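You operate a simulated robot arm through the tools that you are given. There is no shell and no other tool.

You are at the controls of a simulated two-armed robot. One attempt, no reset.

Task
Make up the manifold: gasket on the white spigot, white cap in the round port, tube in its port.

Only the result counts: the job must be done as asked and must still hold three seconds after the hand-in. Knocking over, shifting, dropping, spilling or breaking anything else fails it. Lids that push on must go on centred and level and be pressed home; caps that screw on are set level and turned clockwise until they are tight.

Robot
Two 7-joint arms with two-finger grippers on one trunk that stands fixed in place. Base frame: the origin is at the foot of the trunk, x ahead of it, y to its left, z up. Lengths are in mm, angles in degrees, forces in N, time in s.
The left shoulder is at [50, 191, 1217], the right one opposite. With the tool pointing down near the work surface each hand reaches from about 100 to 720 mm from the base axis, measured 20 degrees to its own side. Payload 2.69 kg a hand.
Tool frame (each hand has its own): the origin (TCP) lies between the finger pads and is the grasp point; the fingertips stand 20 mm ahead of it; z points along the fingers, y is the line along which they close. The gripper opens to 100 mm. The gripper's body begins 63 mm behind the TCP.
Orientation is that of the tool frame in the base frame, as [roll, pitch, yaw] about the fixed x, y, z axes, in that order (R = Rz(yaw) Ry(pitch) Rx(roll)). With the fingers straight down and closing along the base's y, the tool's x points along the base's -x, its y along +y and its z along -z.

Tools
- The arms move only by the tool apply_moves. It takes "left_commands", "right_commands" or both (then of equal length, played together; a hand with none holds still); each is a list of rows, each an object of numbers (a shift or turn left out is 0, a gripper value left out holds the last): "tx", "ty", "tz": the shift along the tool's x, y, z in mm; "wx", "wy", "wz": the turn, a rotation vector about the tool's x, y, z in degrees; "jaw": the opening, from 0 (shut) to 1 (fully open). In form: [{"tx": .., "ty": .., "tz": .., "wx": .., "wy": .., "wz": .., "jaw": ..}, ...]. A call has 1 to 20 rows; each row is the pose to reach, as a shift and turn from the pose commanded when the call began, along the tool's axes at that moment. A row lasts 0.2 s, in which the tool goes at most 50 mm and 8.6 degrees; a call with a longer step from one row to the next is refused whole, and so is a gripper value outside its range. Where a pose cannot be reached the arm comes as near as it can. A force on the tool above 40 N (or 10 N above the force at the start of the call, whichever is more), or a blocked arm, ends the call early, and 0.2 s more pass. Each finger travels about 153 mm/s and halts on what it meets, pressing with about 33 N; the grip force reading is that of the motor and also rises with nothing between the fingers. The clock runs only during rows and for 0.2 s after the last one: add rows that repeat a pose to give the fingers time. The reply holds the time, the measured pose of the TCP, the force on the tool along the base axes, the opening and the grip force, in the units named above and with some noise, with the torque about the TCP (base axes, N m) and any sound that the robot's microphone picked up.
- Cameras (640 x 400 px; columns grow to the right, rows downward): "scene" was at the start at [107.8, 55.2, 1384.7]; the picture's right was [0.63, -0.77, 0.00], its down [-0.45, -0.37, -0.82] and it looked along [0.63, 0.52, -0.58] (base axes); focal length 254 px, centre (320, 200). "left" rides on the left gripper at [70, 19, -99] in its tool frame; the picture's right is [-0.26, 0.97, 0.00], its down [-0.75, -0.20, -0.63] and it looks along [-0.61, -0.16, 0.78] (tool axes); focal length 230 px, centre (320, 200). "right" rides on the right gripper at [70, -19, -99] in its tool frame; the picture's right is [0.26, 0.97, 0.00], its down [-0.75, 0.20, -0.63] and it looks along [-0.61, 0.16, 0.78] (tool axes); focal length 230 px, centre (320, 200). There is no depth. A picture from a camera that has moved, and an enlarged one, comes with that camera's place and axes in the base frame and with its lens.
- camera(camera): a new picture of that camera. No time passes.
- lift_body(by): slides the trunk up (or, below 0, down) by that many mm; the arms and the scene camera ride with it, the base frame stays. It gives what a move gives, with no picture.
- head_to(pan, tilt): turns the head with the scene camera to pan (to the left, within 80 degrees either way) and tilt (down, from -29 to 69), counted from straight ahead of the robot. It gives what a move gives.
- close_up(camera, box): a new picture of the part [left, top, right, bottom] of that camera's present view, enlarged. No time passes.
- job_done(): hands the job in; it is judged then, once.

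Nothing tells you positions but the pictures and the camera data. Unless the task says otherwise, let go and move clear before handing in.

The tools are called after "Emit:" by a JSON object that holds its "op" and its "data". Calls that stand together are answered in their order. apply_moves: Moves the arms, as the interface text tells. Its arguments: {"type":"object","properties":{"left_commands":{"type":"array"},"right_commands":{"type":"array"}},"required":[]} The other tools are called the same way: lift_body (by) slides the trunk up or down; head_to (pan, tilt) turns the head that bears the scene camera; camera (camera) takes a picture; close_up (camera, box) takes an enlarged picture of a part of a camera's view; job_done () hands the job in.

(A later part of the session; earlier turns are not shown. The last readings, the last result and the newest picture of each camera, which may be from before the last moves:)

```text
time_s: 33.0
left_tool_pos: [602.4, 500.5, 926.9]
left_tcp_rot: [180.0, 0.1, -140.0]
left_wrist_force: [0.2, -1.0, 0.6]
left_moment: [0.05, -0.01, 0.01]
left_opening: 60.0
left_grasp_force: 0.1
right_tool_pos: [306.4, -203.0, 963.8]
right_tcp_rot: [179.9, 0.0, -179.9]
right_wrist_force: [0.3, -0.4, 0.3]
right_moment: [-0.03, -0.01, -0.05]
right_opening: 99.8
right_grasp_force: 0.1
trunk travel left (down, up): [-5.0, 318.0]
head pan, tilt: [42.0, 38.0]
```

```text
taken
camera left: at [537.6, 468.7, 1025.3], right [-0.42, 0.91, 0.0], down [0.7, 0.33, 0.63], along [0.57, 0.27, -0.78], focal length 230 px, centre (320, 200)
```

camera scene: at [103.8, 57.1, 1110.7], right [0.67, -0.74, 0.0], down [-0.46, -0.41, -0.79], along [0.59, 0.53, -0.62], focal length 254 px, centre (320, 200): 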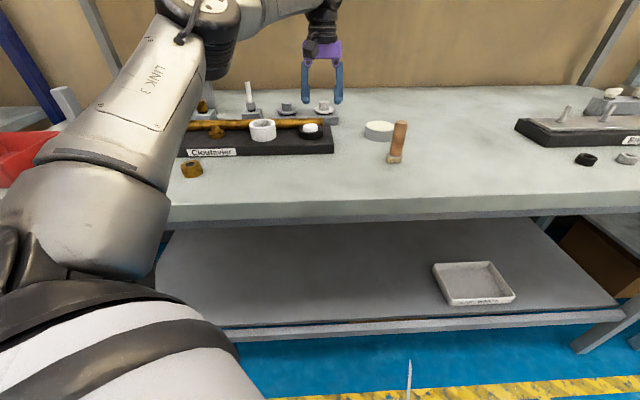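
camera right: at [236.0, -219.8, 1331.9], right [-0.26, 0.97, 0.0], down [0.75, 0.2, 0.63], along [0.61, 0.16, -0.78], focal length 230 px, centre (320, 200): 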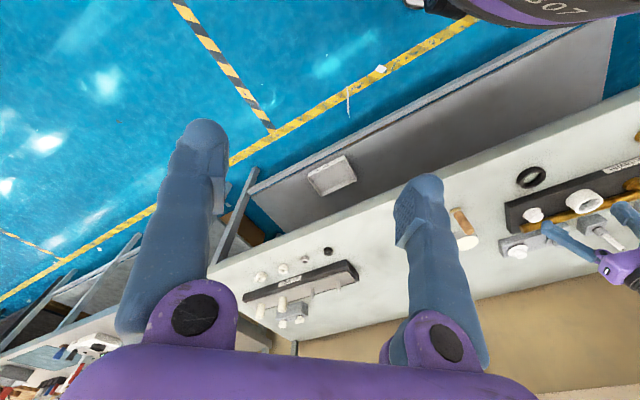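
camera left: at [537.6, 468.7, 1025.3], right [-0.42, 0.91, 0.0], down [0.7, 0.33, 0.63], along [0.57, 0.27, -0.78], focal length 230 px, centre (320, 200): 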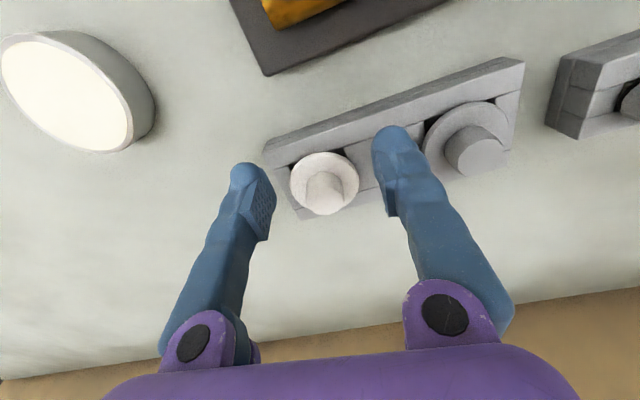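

Emit:
{"op": "apply_moves", "data": {"left_commands": [{"tz": -15}, {"tx": -14, "ty": -2.5, "tz": -15}, {"tx": -28, "ty": -5, "tz": -15}, {"tx": -28, "ty": -5, "tz": -15}]}}

Emit:
{"op": "close_up", "data": {"camera": "left", "box": [240, 90, 400, 210]}}

Emit:
{"op": "close_up", "data": {"camera": "scene", "box": [280, 70, 360, 130]}}

```text
time_s: 34.0
left_tool_pos: [611.4, 506.7, 940.4]
left_tcp_rot: [180.0, 0.1, -140.0]
left_wrist_force: [0.7, 0.1, 0.2]
left_moment: [-0.01, -0.01, 0.0]
left_opening: 60.1
left_grasp_force: 0.1
left hand out of reach, approached as far as the arm can: row 2, 3, 4
right_tool_pos: [305.8, -200.6, 962.5]
right_tcp_rot: [179.9, -0.1, 179.9]
right_wrist_force: [-0.6, -0.3, 0.0]
right_moment: [0.05, -0.02, -0.01]
right_opening: 100.0
right_grasp_force: 0.0
trunk travel left (down, up): [-5.0, 318.0]
head pan, tilt: [42.0, 38.0]
```

```text
3.33 times, centred on (320, 150) of left
camera zoom: at [546.6, 476.0, 1037.5], right [-0.42, 0.91, 0.0], down [0.7, 0.33, 0.63], along [0.57, 0.27, -0.78], focal length 767 px, centre (320, 367)
```

zoom: 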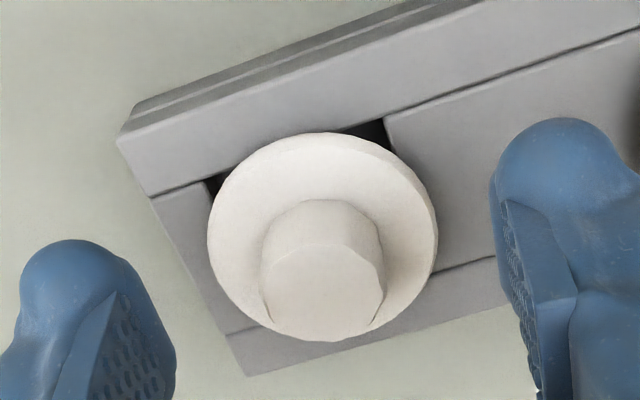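

```text
6.67 times, centred on (320, 100) of scene
camera zoom: at [103.9, 57.1, 1110.6], right [0.67, -0.74, 0.0], down [-0.46, -0.41, -0.79], along [0.59, 0.53, -0.62], focal length 1692 px, centre (320, 867)
```

zoom: 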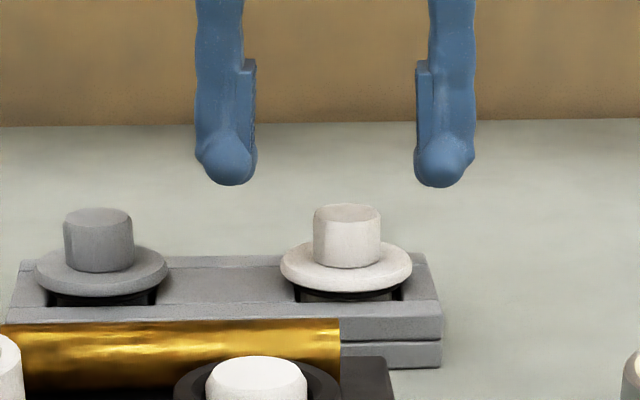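

The best trunk height lies in between, and tilting the tool about its closing axis adds reach without changing the grip on a round knob. I'll raise the trunk 90 and tilt the hand 12° outward.

Emit:
{"op": "lift_body", "data": {"by": 90}}

Emit:
{"op": "apply_moves", "data": {"left_commands": [{"wy": -6}, {"wy": -12}, {"wy": -12}]}}

Emit:
{"op": "camera", "data": {"camera": "left"}}

```text
time_s: 35.3
left_tool_pos: [613.2, 506.6, 1030.4]
left_tcp_rot: [-179.9, 0.1, -140.0]
left_wrist_force: [-0.4, -0.9, 1.0]
left_moment: [-0.01, 0.0, 0.0]
left_opening: 59.9
left_grasp_force: 0.0
right_tool_pos: [305.7, -200.8, 1053.0]
right_tcp_rot: [179.8, -0.1, 179.8]
right_wrist_force: [0.8, 0.3, -0.7]
right_moment: [0.03, 0.03, 0.02]
right_opening: 100.0
right_grasp_force: 0.0
trunk travel left (down, up): [-95.0, 228.0]
head pan, tilt: [42.0, 38.0]
```

```text
time_s: 36.1
left_tool_pos: [612.0, 507.7, 1028.8]
left_tcp_rot: [179.9, 12.1, -139.8]
left_wrist_force: [-0.7, -0.6, 0.7]
left_moment: [0.01, -0.03, 0.06]
left_opening: 60.3
left_grasp_force: 0.1
right_tool_pos: [306.2, -202.5, 1053.5]
right_tcp_rot: [179.9, -0.1, -180.0]
right_wrist_force: [0.4, -0.5, -0.1]
right_moment: [-0.02, -0.01, 0.01]
right_opening: 99.8
right_grasp_force: 0.0
trunk travel left (down, up): [-95.0, 228.0]
head pan, tilt: [42.0, 38.0]
```

```text
taken
camera left: at [531.9, 463.7, 1110.9], right [-0.43, 0.9, 0.05], down [0.59, 0.23, 0.77], along [0.69, 0.36, -0.63], focal length 230 px, centre (320, 200)
```

left: 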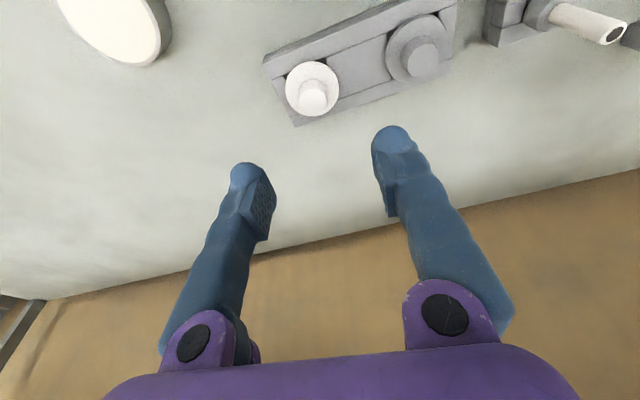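

Emit:
{"op": "apply_moves", "data": {"left_commands": [{"tx": 1, "ty": -1, "tz": 28}, {"tx": 3, "ty": -3, "tz": 56}, {"tx": 4.7, "ty": -4.5, "tz": 84.6}, {"tx": 4.7, "ty": -4.5, "tz": 84.6}]}}

Emit:
{"op": "close_up", "data": {"camera": "left", "box": [240, 70, 400, 190]}}

Emit:
{"op": "close_up", "data": {"camera": "scene", "box": [280, 100, 360, 160]}}

```text
time_s: 37.1
left_tool_pos: [626.4, 512.4, 944.9]
left_tcp_rot: [-180.0, 12.1, -140.0]
left_wrist_force: [-0.4, 0.0, -1.0]
left_moment: [0.01, -0.02, -0.03]
left_opening: 60.0
left_grasp_force: 0.1
right_tool_pos: [305.7, -202.1, 1054.1]
right_tcp_rot: [179.9, 0.0, 179.8]
right_wrist_force: [0.8, 0.3, 0.5]
right_moment: [0.0, 0.03, 0.03]
right_opening: 100.0
right_grasp_force: 0.0
trunk travel left (down, up): [-95.0, 228.0]
head pan, tilt: [42.0, 38.0]
```

```text
3.33 times, centred on (320, 130) of left
camera zoom: at [546.7, 468.8, 1027.1], right [-0.43, 0.9, 0.05], down [0.59, 0.23, 0.77], along [0.68, 0.36, -0.63], focal length 767 px, centre (320, 433)
```

zoom: 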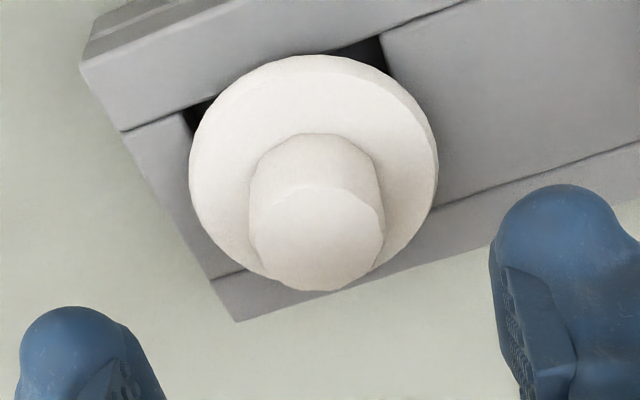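

```text
6.67 times, centred on (320, 130) of scene
camera zoom: at [103.9, 57.1, 1200.7], right [0.67, -0.74, 0.0], down [-0.46, -0.41, -0.79], along [0.59, 0.53, -0.62], focal length 1692 px, centre (320, 667)
```

zoom: 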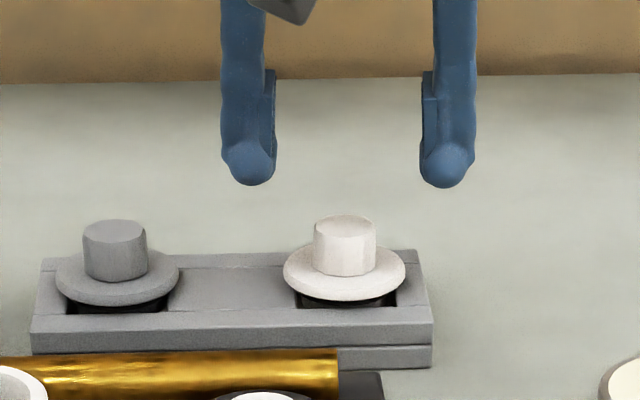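

Now it's reachable with the tilt. I'll descend around the knob and close.

Emit:
{"op": "apply_moves", "data": {"left_commands": [{"tx": 4, "ty": 1.4, "tz": 18}, {"tx": 8.4, "ty": 1.4, "tz": 37}, {"tx": 8.4, "ty": 1.4, "tz": 37}]}}

Emit:
{"op": "camera", "data": {"camera": "left"}}

Emit:
{"op": "close_up", "data": {"camera": "scene", "box": [280, 100, 360, 160]}}

```text
time_s: 37.9
left_tool_pos: [624.8, 513.7, 906.8]
left_tcp_rot: [180.0, 12.1, -140.0]
left_wrist_force: [-0.1, -0.8, 0.7]
left_moment: [0.02, 0.0, 0.0]
left_opening: 60.0
left_grasp_force: 0.1
right_tool_pos: [305.9, -200.8, 1054.2]
right_tcp_rot: [179.9, 0.0, 179.9]
right_wrist_force: [-0.4, 0.0, -0.2]
right_moment: [-0.01, 0.01, -0.01]
right_opening: 100.2
right_grasp_force: 0.0
trunk travel left (down, up): [-95.0, 228.0]
head pan, tilt: [42.0, 38.0]
```

```text
taken
camera left: at [544.7, 470.5, 989.4], right [-0.43, 0.9, 0.05], down [0.59, 0.23, 0.77], along [0.68, 0.36, -0.63], focal length 230 px, centre (320, 200)
```

left: 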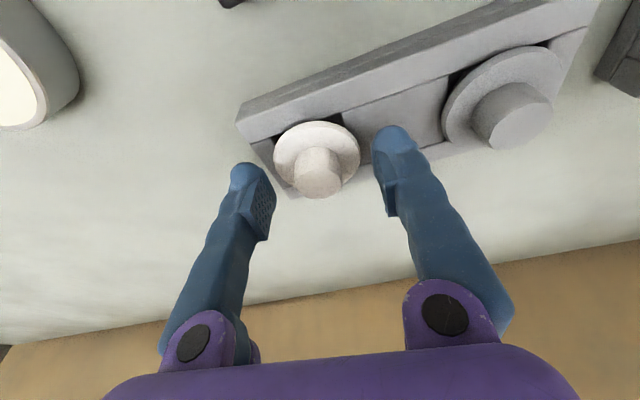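

```text
6.67 times, centred on (320, 130) of scene
camera zoom: at [103.9, 57.1, 1200.7], right [0.67, -0.74, 0.0], down [-0.46, -0.41, -0.79], along [0.59, 0.53, -0.62], focal length 1692 px, centre (320, 667)
```

zoom: 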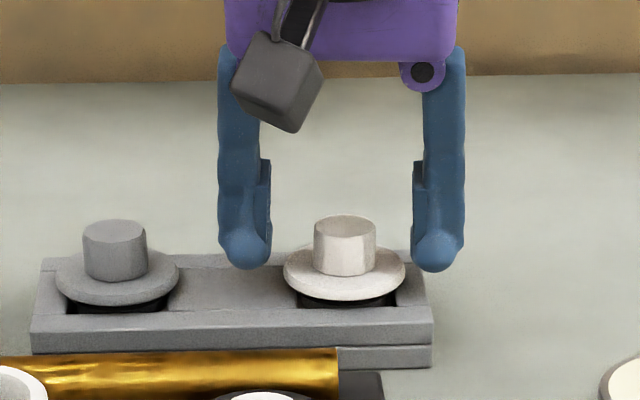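

Emit:
{"op": "apply_moves", "data": {"left_commands": [{"jaw": 0.4}, {"jaw": 0.3}, {"jaw": 0.15}, {"jaw": 0.15}, {"jaw": 0.15}]}}

Emit:
{"op": "close_up", "data": {"camera": "scene", "box": [280, 100, 360, 160]}}

Emit:
{"op": "close_up", "data": {"camera": "left", "box": [240, 90, 400, 210]}}

```text
time_s: 39.1
left_tool_pos: [624.6, 514.3, 908.5]
left_tcp_rot: [180.0, 12.1, -140.1]
left_wrist_force: [-0.5, 0.1, 0.4]
left_moment: [-0.03, 0.01, -0.01]
left_opening: 23.9
left_grasp_force: 32.9
right_tool_pos: [305.6, -201.7, 1052.7]
right_tcp_rot: [179.9, 0.1, 179.9]
right_wrist_force: [-0.4, 0.0, 0.1]
right_moment: [0.01, 0.0, -0.05]
right_opening: 99.8
right_grasp_force: 0.0
trunk travel left (down, up): [-95.0, 228.0]
head pan, tilt: [42.0, 38.0]
```

```text
6.67 times, centred on (320, 130) of scene
camera zoom: at [104.0, 57.2, 1200.6], right [0.67, -0.74, 0.0], down [-0.46, -0.41, -0.79], along [0.59, 0.53, -0.62], focal length 1692 px, centre (320, 667)
```

zoom: 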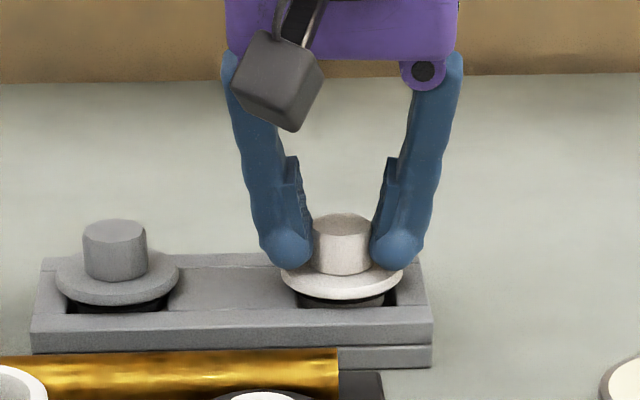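

```text
3.33 times, centred on (320, 150) of left
camera zoom: at [544.8, 470.3, 989.7], right [-0.43, 0.9, 0.05], down [0.59, 0.23, 0.77], along [0.68, 0.36, -0.63], focal length 767 px, centre (320, 367)
```

zoom: 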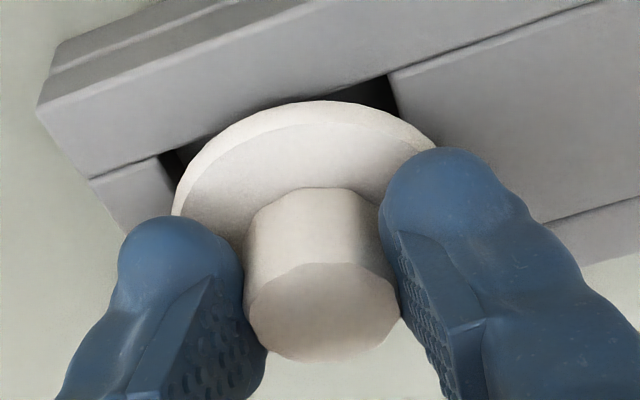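

Gripped. I'll lift the cap straight up about 50 mm and look at its plug.

Emit:
{"op": "apply_moves", "data": {"left_commands": [{"tx": -2.1, "tz": -9.8}, {"tx": -4.2, "tz": -19.6}, {"tx": -7.3, "tz": -34.2}, {"tx": -10.4, "tz": -48.9}, {"tx": -10.4, "tz": -48.9}]}}

Emit:
{"op": "close_up", "data": {"camera": "scene", "box": [280, 80, 360, 160]}}

Emit:
{"op": "camera", "data": {"camera": "left"}}

```text
time_s: 40.3
left_tool_pos: [624.3, 512.9, 957.0]
left_tcp_rot: [180.0, 12.1, -139.9]
left_wrist_force: [1.2, 0.5, -0.2]
left_moment: [0.01, 0.0, 0.01]
left_opening: 24.8
left_grasp_force: 32.9
right_tool_pos: [306.1, -200.9, 1053.5]
right_tcp_rot: [179.9, 0.0, 179.9]
right_wrist_force: [-0.8, 0.2, 0.0]
right_moment: [-0.01, 0.01, -0.02]
right_opening: 99.8
right_grasp_force: 0.0
trunk travel left (down, up): [-95.0, 228.0]
head pan, tilt: [42.0, 38.0]
```

```text
5.00 times, centred on (320, 120) of scene
camera zoom: at [104.0, 57.2, 1200.6], right [0.67, -0.74, 0.0], down [-0.46, -0.41, -0.79], along [0.59, 0.53, -0.62], focal length 1269 px, centre (320, 600)
```

zoom: 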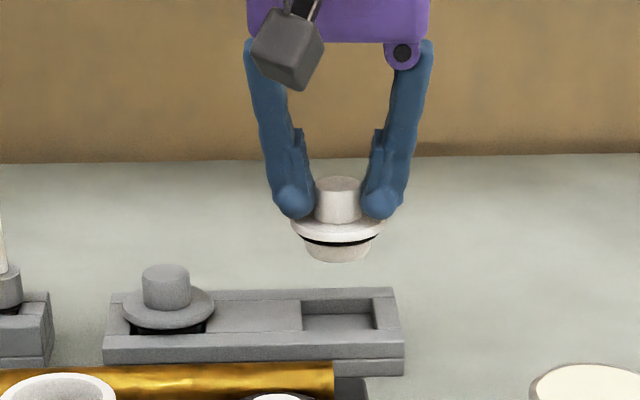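

```text
taken
camera left: at [544.3, 469.2, 1039.4], right [-0.43, 0.9, 0.05], down [0.59, 0.23, 0.77], along [0.68, 0.36, -0.63], focal length 230 px, centre (320, 200)
```

left: 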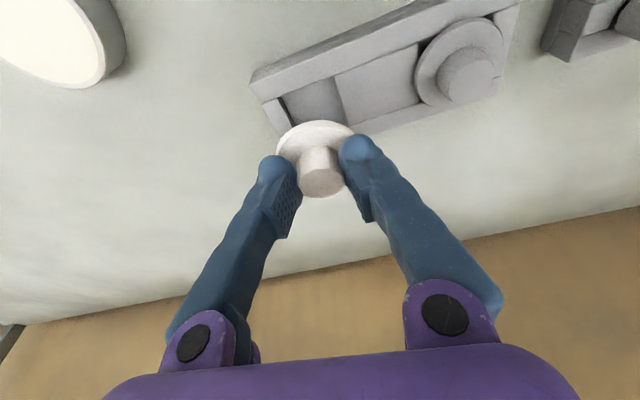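

Emit:
{"op": "close_up", "data": {"camera": "scene", "box": [305, 110, 345, 138]}}

Emit:
{"op": "close_up", "data": {"camera": "scene", "box": [240, 140, 320, 190]}}

```text
14.29 times, centred on (325, 124) of scene
camera zoom: at [104.0, 57.2, 1200.6], right [0.67, -0.74, 0.0], down [-0.46, -0.41, -0.79], along [0.59, 0.53, -0.62], focal length 3625 px, centre (249, 1286)
```

zoom: 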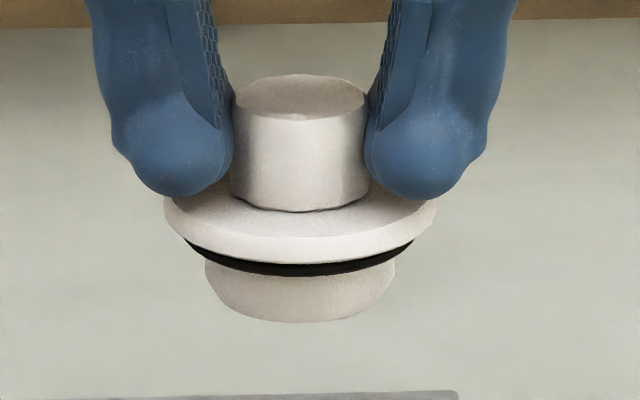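

```text
8.00 times, centred on (280, 165) of scene
camera zoom: at [104.0, 57.2, 1200.6], right [0.67, -0.74, 0.0], down [-0.46, -0.41, -0.79], along [0.59, 0.53, -0.62], focal length 2030 px, centre (640, 480)
```

zoom: 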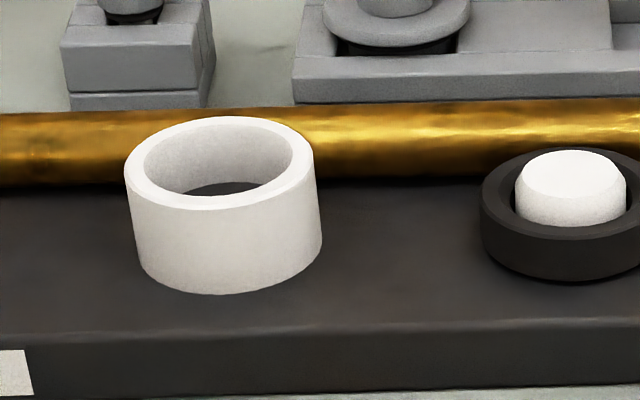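

The cap has a round plug with an O-ring that suits the wide white port (bore ≈45 mm, centre ≈(419, 511), top ≈901). I'll carry it there high and keep the tool's tilt.

Emit:
{"op": "apply_moves", "data": {"left_commands": [{"tx": -6.2, "tz": -29.3}, {"tx": 22, "ty": 22, "tz": -40}, {"tx": 50, "ty": 45, "tz": -48}, {"tx": 80, "ty": 70, "tz": -55}, {"tx": 110, "ty": 96, "tz": -63}, {"tx": 135, "ty": 118, "tz": -70}, {"tx": 148.8, "ty": 130.8, "tz": -75.6}, {"tx": 148.8, "ty": 130.8, "tz": -75.6}]}}

Emit:
{"op": "camera", "data": {"camera": "left"}}

Emit:
{"op": "camera", "data": {"camera": "scene"}}

```text
time_s: 42.1
left_tool_pos: [415.3, 508.9, 998.9]
left_tcp_rot: [180.0, 12.0, -140.0]
left_wrist_force: [-0.1, -0.1, -0.1]
left_moment: [-0.02, -0.02, 0.02]
left_opening: 25.1
left_grasp_force: 32.8
right_tool_pos: [306.9, -202.1, 1052.9]
right_tcp_rot: [179.9, 0.0, 180.0]
right_wrist_force: [0.5, 0.1, -0.6]
right_moment: [-0.01, 0.01, 0.0]
right_opening: 99.9
right_grasp_force: 0.0
trunk travel left (down, up): [-95.0, 228.0]
head pan, tilt: [42.0, 38.0]
```

```text
taken
camera left: at [336.3, 465.8, 1080.8], right [-0.43, 0.9, 0.05], down [0.59, 0.23, 0.77], along [0.68, 0.36, -0.63], focal length 230 px, centre (320, 200)
```

left: 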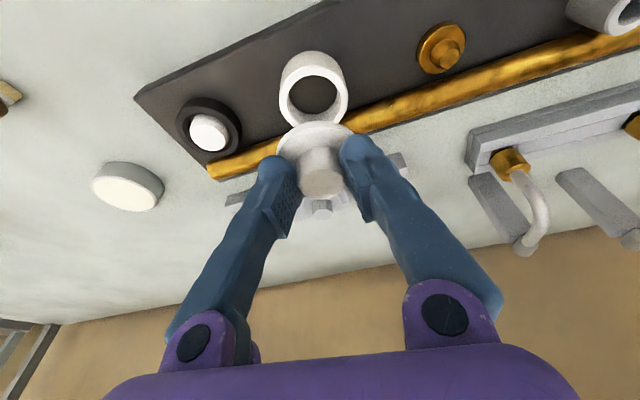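

```text
taken
camera scene: at [103.9, 57.2, 1200.6], right [0.67, -0.74, 0.0], down [-0.46, -0.41, -0.79], along [0.59, 0.53, -0.62], focal length 254 px, centre (320, 200)
```

scene: 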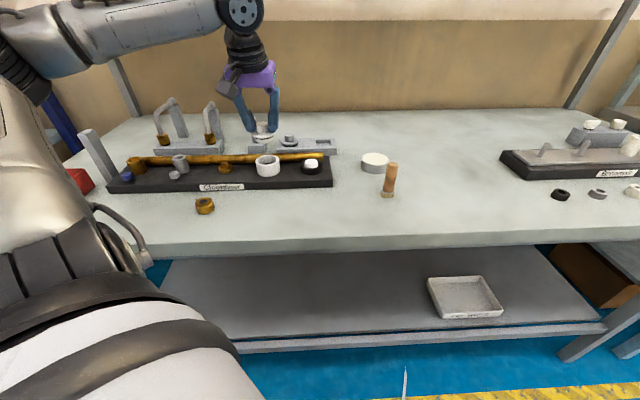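

Emit:
{"op": "close_up", "data": {"camera": "left", "box": [260, 40, 380, 200]}}

Emit:
{"op": "close_up", "data": {"camera": "scene", "box": [230, 100, 310, 190]}}

```text
2.50 times, centred on (320, 120) of left
camera zoom: at [336.3, 465.8, 1080.8], right [-0.43, 0.9, 0.05], down [0.59, 0.23, 0.77], along [0.68, 0.36, -0.63], focal length 575 px, centre (320, 400)
```

zoom: 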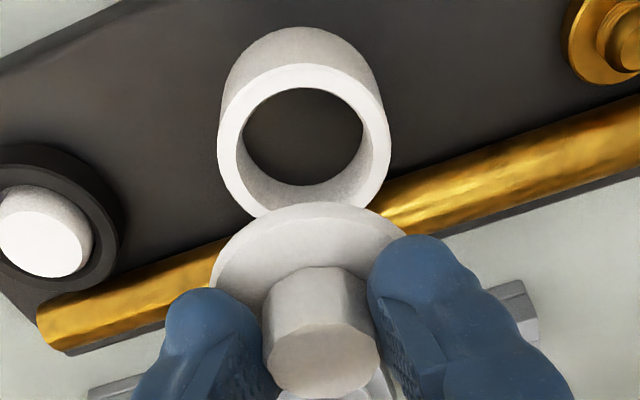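

```text
4.44 times, centred on (270, 145) of scene
camera zoom: at [103.9, 57.2, 1200.6], right [0.67, -0.74, 0.0], down [-0.46, -0.41, -0.79], along [0.59, 0.53, -0.62], focal length 1128 px, centre (542, 444)
```

zoom: 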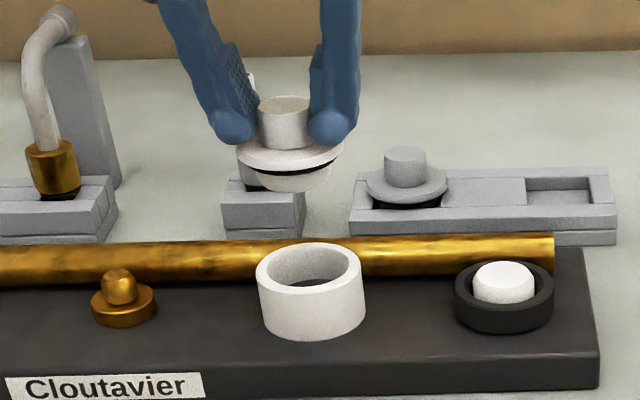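

Emit:
{"op": "apply_moves", "data": {"left_commands": [{"tx": 7, "ty": 0.4, "tz": 20}, {"tx": 13.2, "ty": 0.4, "tz": 39.6}, {"tx": 13.2, "ty": 0.4, "tz": 39.6}]}}

Emit:
{"op": "close_up", "data": {"camera": "left", "box": [260, 60, 380, 200]}}

Emit:
{"op": "close_up", "data": {"camera": "scene", "box": [235, 110, 305, 185]}}

```text
time_s: 42.9
left_tool_pos: [411.8, 506.7, 958.1]
left_tcp_rot: [-180.0, 12.0, -140.0]
left_wrist_force: [0.1, 0.7, 0.1]
left_moment: [0.02, -0.01, 0.02]
left_opening: 25.4
left_grasp_force: 32.6
right_tool_pos: [305.6, -203.4, 1052.7]
right_tcp_rot: [179.9, 0.1, 179.9]
right_wrist_force: [-0.4, -0.5, 0.7]
right_moment: [-0.01, 0.01, -0.02]
right_opening: 100.0
right_grasp_force: 0.0
trunk travel left (down, up): [-95.0, 228.0]
head pan, tilt: [42.0, 38.0]
```

```text
2.86 times, centred on (320, 130) of left
camera zoom: at [332.1, 462.1, 1040.1], right [-0.43, 0.9, 0.05], down [0.59, 0.23, 0.77], along [0.68, 0.36, -0.63], focal length 657 px, centre (320, 400)
```

zoom: 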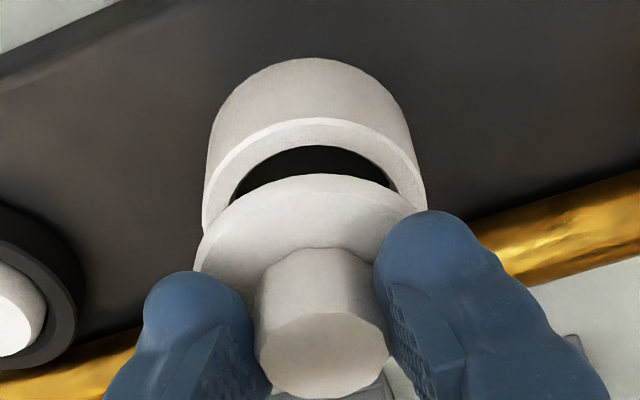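

```text
5.33 times, centred on (270, 148) of scene
camera zoom: at [103.9, 57.1, 1200.6], right [0.67, -0.74, 0.0], down [-0.46, -0.41, -0.79], along [0.59, 0.53, -0.62], focal length 1353 px, centre (587, 480)
```

zoom: 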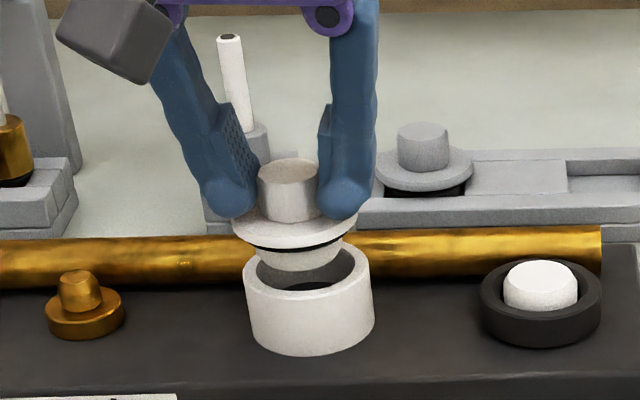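

I need a finer look at the cap against the port rim before lowering.

Emit:
{"op": "close_up", "data": {"camera": "left", "box": [270, 70, 370, 140]}}

Emit:
{"op": "close_up", "data": {"camera": "scene", "box": [255, 138, 290, 168]}}

Emit:
{"op": "camera", "data": {"camera": "right"}}

```text
5.71 times, centred on (320, 105) of left
camera zoom: at [332.1, 462.1, 1040.1], right [-0.43, 0.9, 0.05], down [0.59, 0.23, 0.77], along [0.68, 0.36, -0.63], focal length 1315 px, centre (320, 743)
```

zoom: 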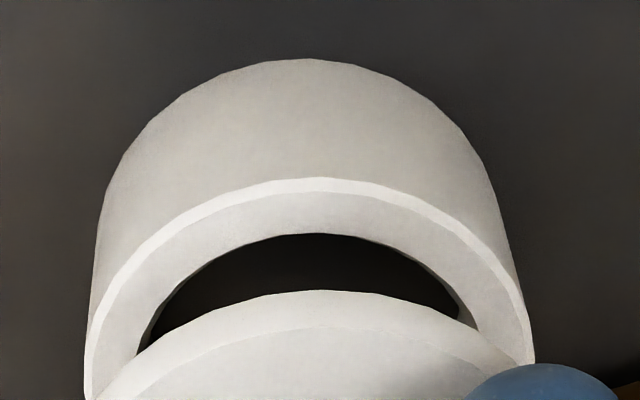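

```text
13.33 times, centred on (272, 153) of scene
camera zoom: at [103.9, 57.1, 1200.6], right [0.67, -0.74, 0.0], down [-0.46, -0.41, -0.79], along [0.59, 0.53, -0.62], focal length 3383 px, centre (953, 827)
```

zoom: 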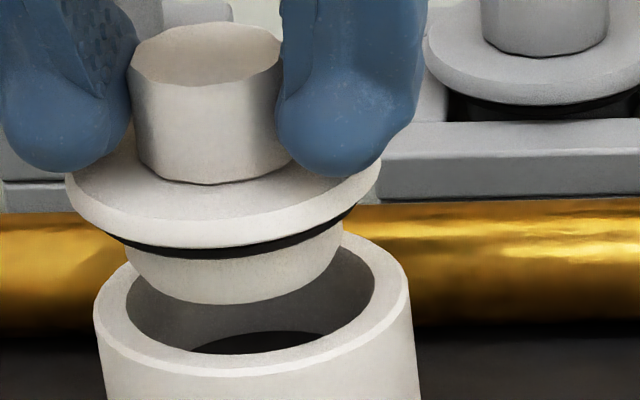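

```text
taken
camera right: at [235.9, -220.0, 1151.8], right [-0.26, 0.97, 0.0], down [0.75, 0.2, 0.63], along [0.61, 0.16, -0.78], focal length 230 px, centre (320, 200)
```

right: 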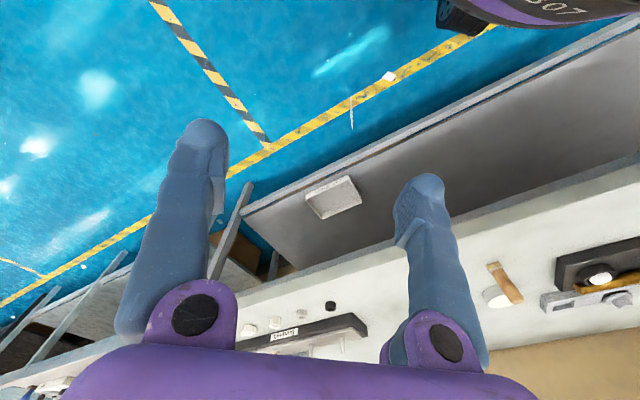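

The cap is level but about 4–5 mm short of the port axis, toward the robot. I'll shift it forward and lower it a little.

Emit:
{"op": "apply_moves", "data": {"left_commands": [{"tx": -4, "ty": 0.1, "tz": 1}, {"tx": -2.7, "ty": 0.1, "tz": 8.7}, {"tx": -2.7, "ty": 0.1, "tz": 8.7}]}}

Emit:
{"op": "close_up", "data": {"camera": "left", "box": [260, 70, 380, 160]}}

Emit:
{"op": "close_up", "data": {"camera": "scene", "box": [255, 138, 290, 168]}}

```text
time_s: 43.7
left_tool_pos: [414.8, 508.8, 950.8]
left_tcp_rot: [-179.9, 12.1, -139.9]
left_wrist_force: [0.7, 0.5, 0.4]
left_moment: [-0.01, 0.01, 0.01]
left_opening: 25.1
left_grasp_force: 33.2
right_tool_pos: [305.3, -201.6, 1052.7]
right_tcp_rot: [-180.0, 0.0, 180.0]
right_wrist_force: [-0.6, 0.1, -0.2]
right_moment: [-0.01, 0.0, -0.03]
right_opening: 100.1
right_grasp_force: 0.1
trunk travel left (down, up): [-95.0, 228.0]
head pan, tilt: [42.0, 38.0]
```

```text
4.44 times, centred on (320, 115) of left
camera zoom: at [335.2, 465.2, 1032.1], right [-0.43, 0.9, 0.05], down [0.59, 0.23, 0.77], along [0.68, 0.36, -0.63], focal length 1022 px, centre (320, 578)
```

zoom: 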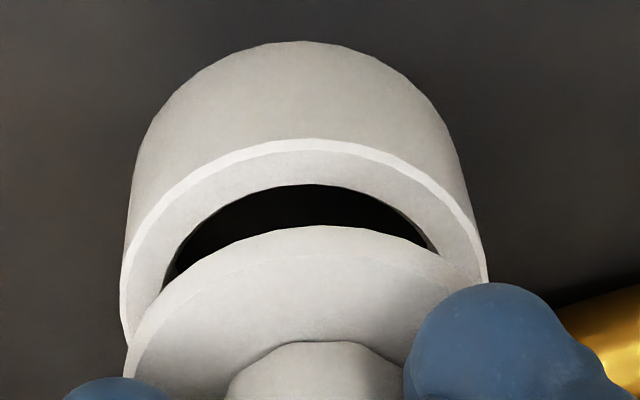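

```text
13.33 times, centred on (272, 153) of scene
camera zoom: at [103.9, 57.1, 1200.6], right [0.67, -0.74, 0.0], down [-0.46, -0.41, -0.79], along [0.59, 0.53, -0.62], focal length 3383 px, centre (953, 827)
```

zoom: 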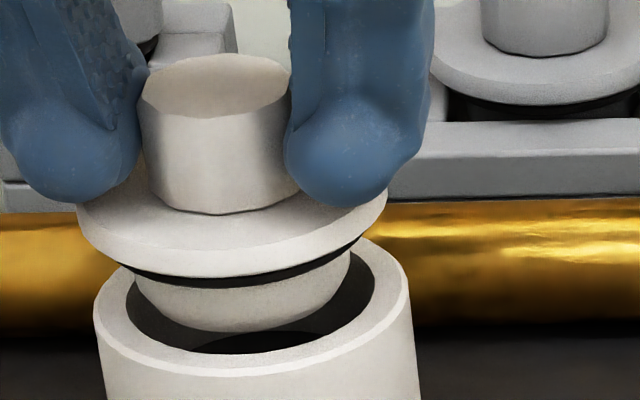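

Nearly aligned. A 0.8 mm sideways trim, then I'll start inserting gently.

Emit:
{"op": "apply_moves", "data": {"left_commands": [{"ty": -0.8}, {"tx": 0.6, "ty": -0.8, "tz": 2.9}, {"tx": 1.25, "ty": -0.8, "tz": 5.9}, {"tx": 1.25, "ty": -0.8, "tz": 5.9}]}}

Emit:
{"op": "close_up", "data": {"camera": "left", "box": [260, 70, 380, 160]}}

Emit:
{"op": "close_up", "data": {"camera": "scene", "box": [255, 138, 290, 168]}}

```text
time_s: 44.7
left_tool_pos: [417.1, 508.5, 944.0]
left_tcp_rot: [180.0, 12.2, -140.0]
left_wrist_force: [0.2, -0.1, -1.0]
left_moment: [-0.01, -0.04, 0.01]
left_opening: 25.1
left_grasp_force: 32.8
right_tool_pos: [305.8, -201.3, 1052.4]
right_tcp_rot: [179.8, 0.1, -180.0]
right_wrist_force: [-0.3, -0.5, -0.3]
right_moment: [0.0, 0.02, -0.01]
right_opening: 99.7
right_grasp_force: 0.1
trunk travel left (down, up): [-95.0, 228.0]
head pan, tilt: [42.0, 38.0]
```

```text
4.44 times, centred on (320, 115) of left
camera zoom: at [336.2, 464.8, 1026.3], right [-0.43, 0.9, 0.05], down [0.59, 0.23, 0.77], along [0.68, 0.36, -0.63], focal length 1022 px, centre (320, 578)
```

zoom: 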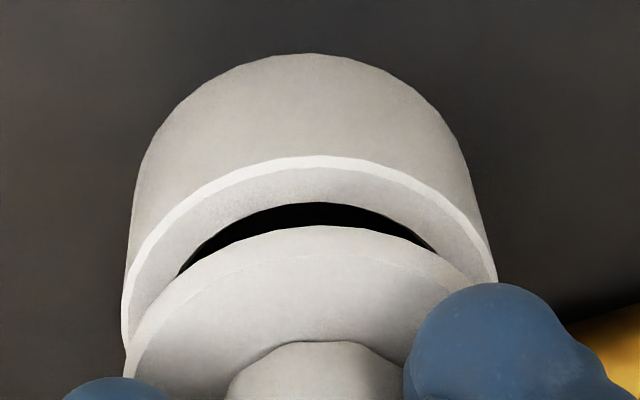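

```text
13.33 times, centred on (272, 153) of scene
camera zoom: at [104.0, 57.2, 1200.6], right [0.67, -0.74, 0.0], down [-0.46, -0.41, -0.79], along [0.59, 0.53, -0.62], focal length 3383 px, centre (953, 827)
```

zoom: 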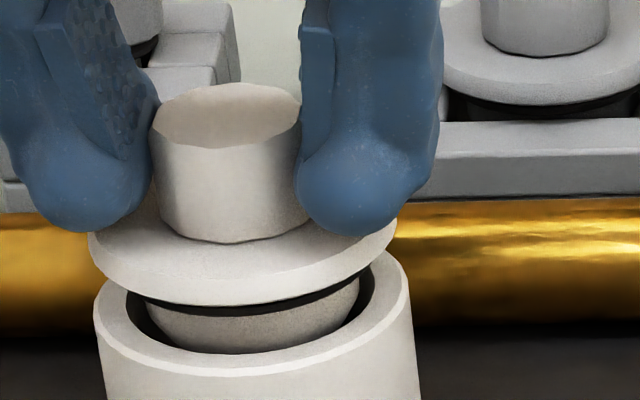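

Emit:
{"op": "apply_moves", "data": {"left_commands": [{"tx": 0.4, "tz": 2}, {"tx": 0.8, "tz": 3.9}, {"tx": 1.25, "tz": 5.9}, {"tx": 1.25, "tz": 5.9}]}}

Emit:
{"op": "close_up", "data": {"camera": "left", "box": [260, 70, 380, 160]}}

Emit:
{"op": "close_up", "data": {"camera": "scene", "box": [255, 138, 290, 168]}}

```text
time_s: 45.7
left_tool_pos: [415.8, 508.1, 938.7]
left_tcp_rot: [179.9, 12.0, -139.9]
left_wrist_force: [-0.3, 0.4, 0.3]
left_moment: [0.01, 0.01, -0.01]
left_opening: 25.4
left_grasp_force: 33.4
right_tool_pos: [305.1, -200.9, 1053.1]
right_tcp_rot: [180.0, -0.1, 180.0]
right_wrist_force: [-0.2, 0.1, -0.2]
right_moment: [0.0, 0.0, 0.01]
right_opening: 100.1
right_grasp_force: 0.1
trunk travel left (down, up): [-95.0, 228.0]
head pan, tilt: [42.0, 38.0]
```

```text
4.44 times, centred on (320, 115) of left
camera zoom: at [336.0, 464.7, 1020.6], right [-0.43, 0.9, 0.05], down [0.59, 0.23, 0.77], along [0.68, 0.36, -0.63], focal length 1022 px, centre (320, 578)
```

zoom: 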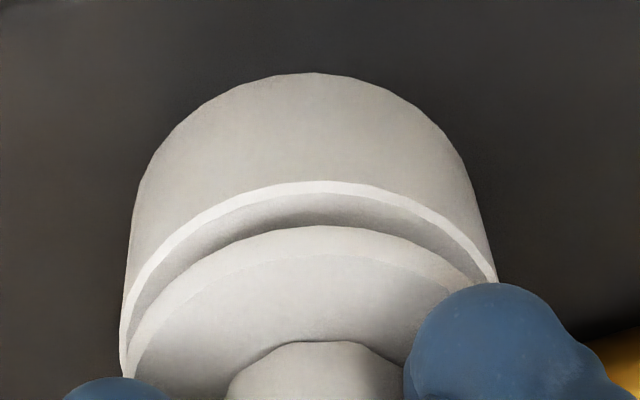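

```text
13.33 times, centred on (272, 153) of scene
camera zoom: at [104.0, 57.2, 1200.6], right [0.67, -0.74, 0.0], down [-0.46, -0.41, -0.79], along [0.59, 0.53, -0.62], focal length 3383 px, centre (953, 827)
```

zoom: 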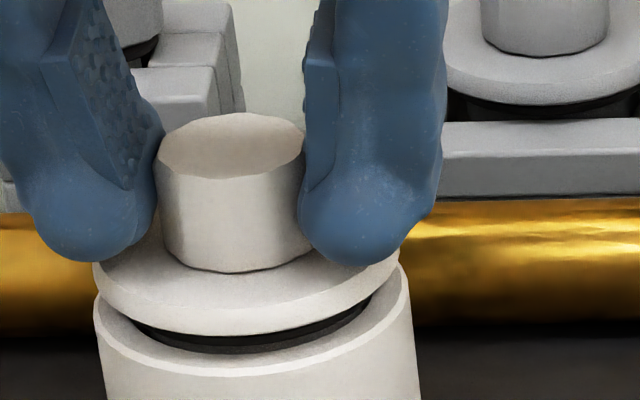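

It's concentric within about 1 mm and roughly 7 mm from seating. I'll press it down.

Emit:
{"op": "apply_moves", "data": {"left_commands": [{"tx": 0.4, "tz": 2}, {"tx": 0.8, "tz": 3.9}, {"tx": 1.25, "tz": 5.9}, {"tx": 1.5, "tz": 7.3}, {"tx": 1.75, "tz": 8.3}, {"tx": 1.75, "tz": 8.3}]}}

Emit:
{"op": "close_up", "data": {"camera": "left", "box": [260, 70, 380, 160]}}

Emit:
{"op": "close_up", "data": {"camera": "scene", "box": [255, 138, 290, 168]}}

```text
time_s: 47.1
left_tool_pos: [415.1, 508.8, 933.7]
left_tcp_rot: [-179.9, 12.7, -139.9]
left_wrist_force: [-2.2, 7.8, 28.7]
left_moment: [0.08, 0.13, -0.01]
left_opening: 24.9
left_grasp_force: 32.5
right_tool_pos: [303.5, -202.8, 1054.3]
right_tcp_rot: [179.8, 0.1, -180.0]
right_wrist_force: [0.5, -0.6, -0.4]
right_moment: [0.0, 0.02, -0.04]
right_opening: 100.0
right_grasp_force: 0.1
trunk travel left (down, up): [-95.0, 228.0]
head pan, tilt: [42.0, 38.0]
```

```text
4.44 times, centred on (320, 115) of left
camera zoom: at [335.0, 464.2, 1015.0], right [-0.43, 0.9, 0.05], down [0.58, 0.23, 0.78], along [0.69, 0.37, -0.63], focal length 1022 px, centre (320, 578)
```

zoom: 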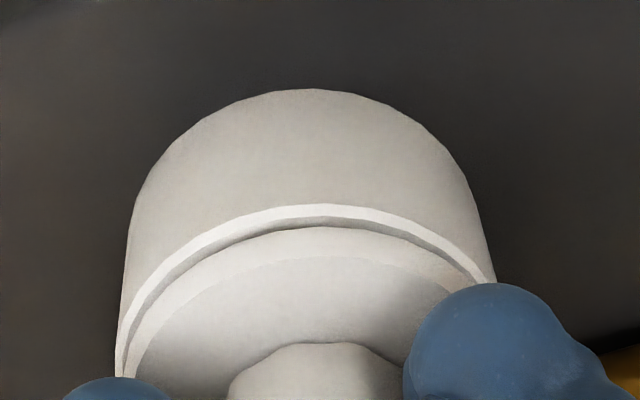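

```text
13.33 times, centred on (272, 153) of scene
camera zoom: at [102.0, 55.7, 1201.2], right [0.67, -0.74, 0.0], down [-0.46, -0.41, -0.79], along [0.59, 0.53, -0.61], focal length 3383 px, centre (953, 827)
```

zoom: 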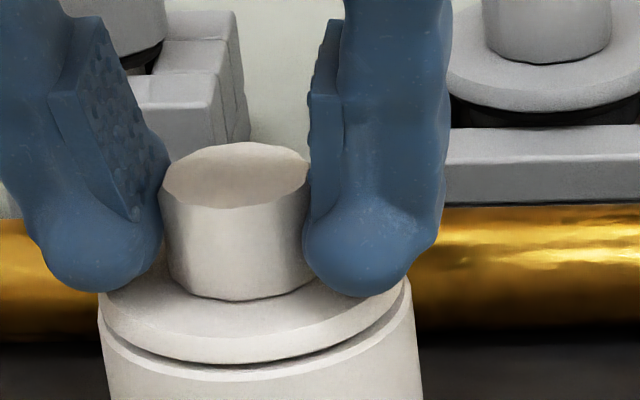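

There's 29 N of resistance with about 2 mm left, so the O-ring is engaging. I'll press further.

Emit:
{"op": "apply_moves", "data": {"left_commands": [{"tx": 0.2, "tz": 0.9}, {"tx": 0.3, "tz": 1.5}, {"tx": 0.4, "tz": 2}, {"tx": 0.5, "tz": 2.5}, {"tx": 0.5, "tz": 2.5}]}}

Emit:
{"op": "close_up", "data": {"camera": "left", "box": [260, 70, 380, 160]}}

Emit:
{"op": "close_up", "data": {"camera": "scene", "box": [255, 138, 290, 168]}}

```text
time_s: 48.3
left_tool_pos: [415.0, 507.8, 931.1]
left_tcp_rot: [-180.0, 12.3, -140.0]
left_wrist_force: [-1.1, 10.4, 28.7]
left_moment: [0.24, -0.11, 0.0]
left_opening: 25.4
left_grasp_force: 32.8
right_tool_pos: [303.8, -203.4, 1053.3]
right_tcp_rot: [179.8, 0.2, 179.9]
right_wrist_force: [-0.4, -0.1, -0.3]
right_moment: [-0.02, 0.01, 0.02]
right_opening: 99.9
right_grasp_force: 0.0
trunk travel left (down, up): [-95.0, 228.0]
head pan, tilt: [42.0, 38.0]
```

```text
4.44 times, centred on (320, 115) of left
camera zoom: at [334.9, 464.2, 1011.8], right [-0.43, 0.9, 0.05], down [0.59, 0.23, 0.78], along [0.69, 0.36, -0.63], focal length 1022 px, centre (320, 578)
```

zoom: 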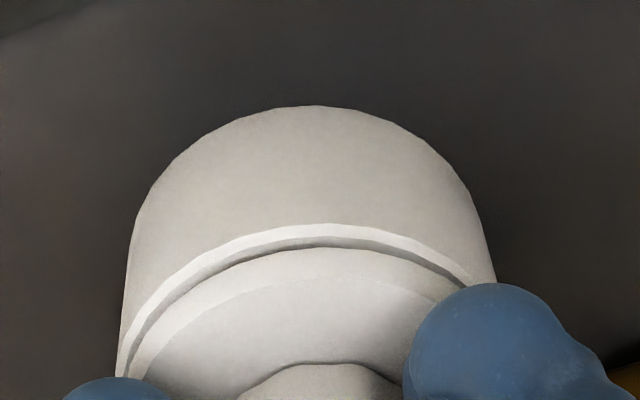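

```text
13.33 times, centred on (272, 153) of scene
camera zoom: at [102.0, 56.0, 1201.0], right [0.67, -0.74, 0.0], down [-0.46, -0.41, -0.79], along [0.59, 0.53, -0.61], focal length 3383 px, centre (953, 827)
```

zoom: 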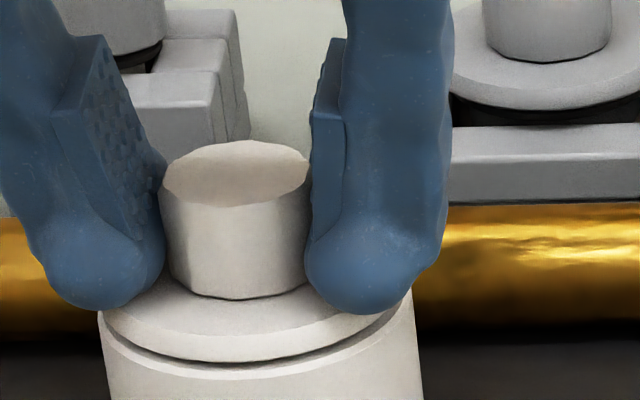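

The fingers slipped down the knob and the cap still has about 2 mm to go. I'll release, come up, straighten the tool, close the jaws and press on top of the knob.

Emit:
{"op": "apply_moves", "data": {"left_commands": [{"tx": -0.6, "tz": -3}, {"tx": -0.6, "tz": -3, "jaw": 0.35}, {"tx": -0.6, "tz": -3, "jaw": 0.5}, {"tx": -0.6, "tz": -3, "jaw": 0.5}, {"tx": -6, "tz": -28}, {"tx": -12, "tz": -56}, {"tx": -17, "tz": -80}, {"tx": -17, "tz": -80, "wy": 6}, {"tx": -17, "tz": -80, "wy": 12}, {"tx": -17, "tz": -80, "wy": 12}]}}

Emit:
{"op": "close_up", "data": {"camera": "left", "box": [240, 60, 400, 180]}}

Emit:
{"op": "close_up", "data": {"camera": "scene", "box": [250, 138, 290, 178]}}

```text
time_s: 50.5
left_tool_pos: [415.0, 508.0, 1009.6]
left_tcp_rot: [-179.9, 0.0, -140.0]
left_wrist_force: [-0.7, 1.1, 0.4]
left_moment: [0.0, -0.01, 0.04]
left_opening: 50.2
left_grasp_force: 0.1
right_tool_pos: [306.3, -202.2, 1053.3]
right_tcp_rot: [179.9, -0.1, 179.9]
right_wrist_force: [-0.4, 0.5, -0.2]
right_moment: [0.0, -0.02, -0.02]
right_opening: 99.8
right_grasp_force: 0.1
trunk travel left (down, up): [-95.0, 228.0]
head pan, tilt: [42.0, 38.0]
```

```text
3.33 times, centred on (320, 120) of left
camera zoom: at [350.4, 477.2, 1108.0], right [-0.42, 0.91, 0.0], down [0.7, 0.33, 0.63], along [0.57, 0.27, -0.78], focal length 767 px, centre (320, 467)
```

zoom: 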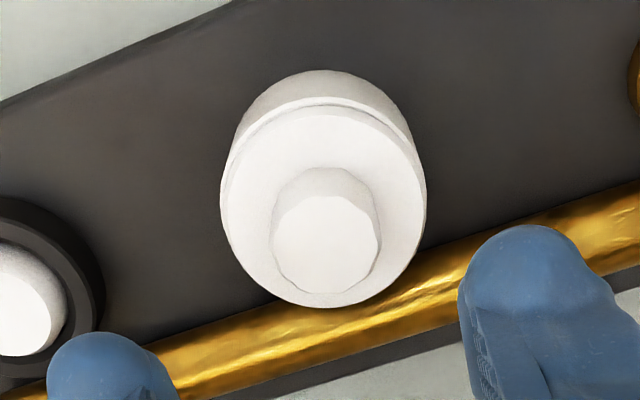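

```text
10.00 times, centred on (270, 158) of scene
camera zoom: at [103.9, 57.2, 1200.6], right [0.67, -0.74, 0.0], down [-0.46, -0.41, -0.79], along [0.59, 0.53, -0.62], focal length 2537 px, centre (820, 620)
```

zoom: 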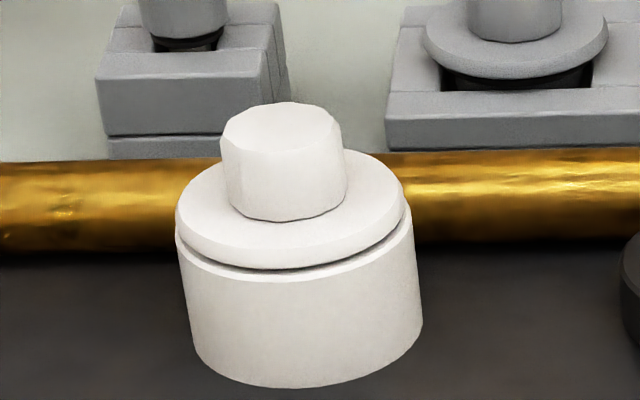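

Emit:
{"op": "apply_moves", "data": {"left_commands": [{"tx": -2.8, "ty": 1, "tz": 10, "jaw": 0.0}, {"tx": -2.8, "ty": 1, "tz": 30, "jaw": 0.0}, {"tx": -2.8, "ty": 1, "tz": 50, "jaw": 0.0}, {"tx": -2.8, "ty": 1, "tz": 50, "jaw": 0.0}]}}

Emit:
{"op": "close_up", "data": {"camera": "left", "box": [240, 60, 400, 180]}}

Emit:
{"op": "close_up", "data": {"camera": "scene", "box": [240, 108, 300, 178]}}

```text
time_s: 51.5
left_tool_pos: [418.2, 512.1, 957.7]
left_tcp_rot: [-179.9, 0.1, -140.0]
left_wrist_force: [0.4, 0.0, -0.2]
left_moment: [-0.03, -0.02, -0.01]
left_opening: 0.2
left_grasp_force: 30.0
right_tool_pos: [305.1, -201.5, 1053.3]
right_tcp_rot: [179.9, 0.0, 180.0]
right_wrist_force: [0.5, 0.1, 0.2]
right_moment: [-0.02, -0.01, -0.02]
right_opening: 99.9
right_grasp_force: 0.0
trunk travel left (down, up): [-95.0, 228.0]
head pan, tilt: [42.0, 38.0]
```

```text
3.33 times, centred on (320, 120) of left
camera zoom: at [352.8, 480.3, 1056.5], right [-0.42, 0.91, 0.0], down [0.7, 0.33, 0.63], along [0.57, 0.27, -0.78], focal length 767 px, centre (320, 467)
```

zoom: 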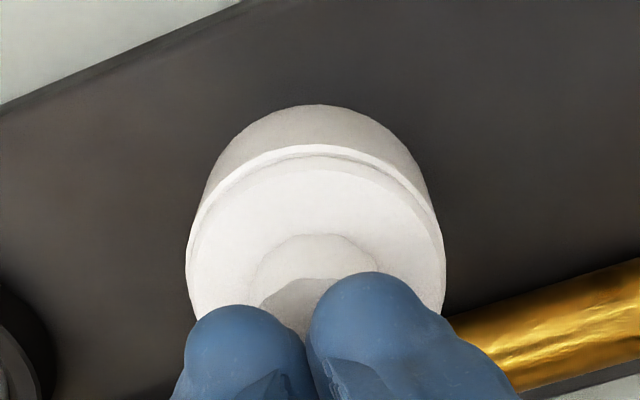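

```text
5.71 times, centred on (270, 143) of scene
camera zoom: at [103.9, 57.1, 1200.6], right [0.67, -0.74, 0.0], down [-0.46, -0.41, -0.79], along [0.59, 0.53, -0.62], focal length 1450 px, centre (606, 526)
```

zoom: 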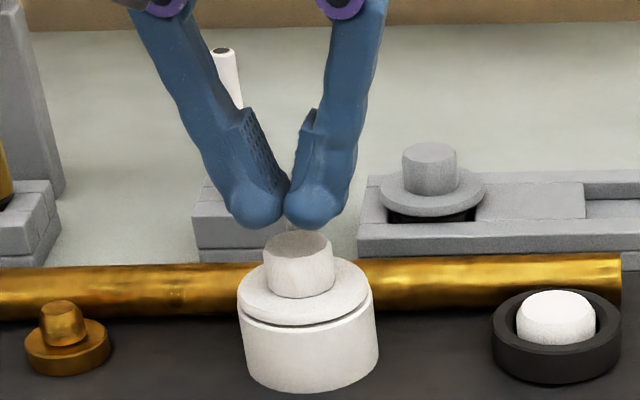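

I'll trim slightly and press down on the knob in small steps.

Emit:
{"op": "apply_moves", "data": {"left_commands": [{"ty": -1.2, "tz": 4}, {"ty": -1.2, "tz": 7}, {"ty": -1.2, "tz": 9}, {"ty": -1.2, "tz": 11}, {"ty": -1.2, "tz": 12}, {"ty": -1.2, "tz": 13}, {"ty": -1.2, "tz": 14}, {"ty": -1.2, "tz": 14}]}}

Emit:
{"op": "close_up", "data": {"camera": "scene", "box": [240, 108, 300, 178]}}

```text
time_s: 53.3
left_tool_pos: [418.6, 512.1, 945.6]
left_tcp_rot: [-180.0, 0.1, -139.9]
left_wrist_force: [0.1, 0.2, 0.4]
left_moment: [0.0, 0.0, 0.01]
left_opening: 0.0
left_grasp_force: 29.5
right_tool_pos: [305.4, -202.3, 1052.4]
right_tcp_rot: [179.9, -0.1, -179.9]
right_wrist_force: [-0.1, 0.7, 0.2]
right_moment: [-0.01, 0.0, -0.04]
right_opening: 99.9
right_grasp_force: 0.0
trunk travel left (down, up): [-95.0, 228.0]
head pan, tilt: [42.0, 38.0]
```

```text
5.71 times, centred on (270, 143) of scene
camera zoom: at [103.9, 57.2, 1200.6], right [0.67, -0.74, 0.0], down [-0.46, -0.41, -0.79], along [0.59, 0.53, -0.62], focal length 1450 px, centre (606, 526)
```

zoom: 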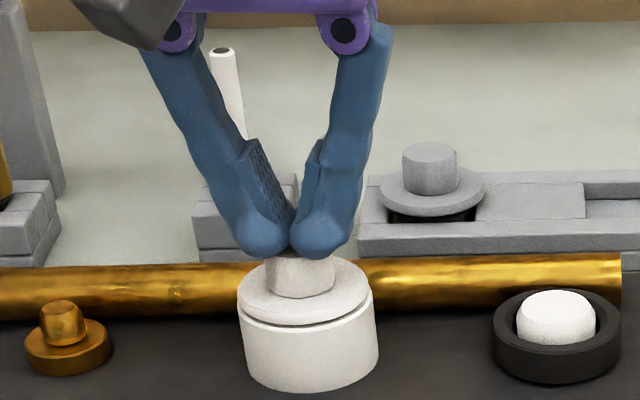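

Emit:
{"op": "apply_moves", "data": {"left_commands": [{"ty": -1.5, "tz": 1}, {"ty": -1.5, "tz": 2}, {"ty": -1.5, "tz": 3}, {"ty": -1.5, "tz": 4}, {"ty": -1.5, "tz": 5}, {"ty": -1.5, "tz": 6}, {"ty": -1.5, "tz": 7}, {"ty": -1.5, "tz": 8}, {"ty": -1.5, "tz": 9}, {"ty": -1.5, "tz": 10}]}}

Emit:
{"op": "close_up", "data": {"camera": "scene", "box": [240, 108, 300, 178]}}

```text
time_s: 55.0
left_tool_pos: [420.9, 509.4, 943.6]
left_tcp_rot: [-179.8, 0.8, -140.0]
left_wrist_force: [-4.0, -1.1, 16.0]
left_moment: [-0.04, 0.12, -0.03]
left_opening: 6.1
left_grasp_force: 29.7
right_tool_pos: [303.5, -202.9, 1052.8]
right_tcp_rot: [179.7, 0.1, -180.0]
right_wrist_force: [-1.1, 0.0, 0.0]
right_moment: [0.01, -0.03, 0.03]
right_opening: 99.9
right_grasp_force: 0.0
trunk travel left (down, up): [-95.0, 228.0]
head pan, tilt: [42.0, 38.0]
stopped in row 8 (left hand): the force on the tool passed its limit at 42 N (the readings are from after the stop); the commanded pose is now the measured one
```

```text
5.71 times, centred on (270, 143) of scene
camera zoom: at [102.6, 55.9, 1200.5], right [0.67, -0.74, 0.0], down [-0.46, -0.41, -0.79], along [0.59, 0.53, -0.61], focal length 1450 px, centre (606, 526)
```

zoom: 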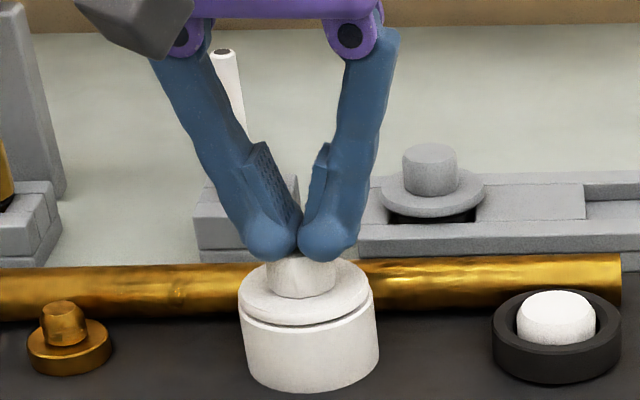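

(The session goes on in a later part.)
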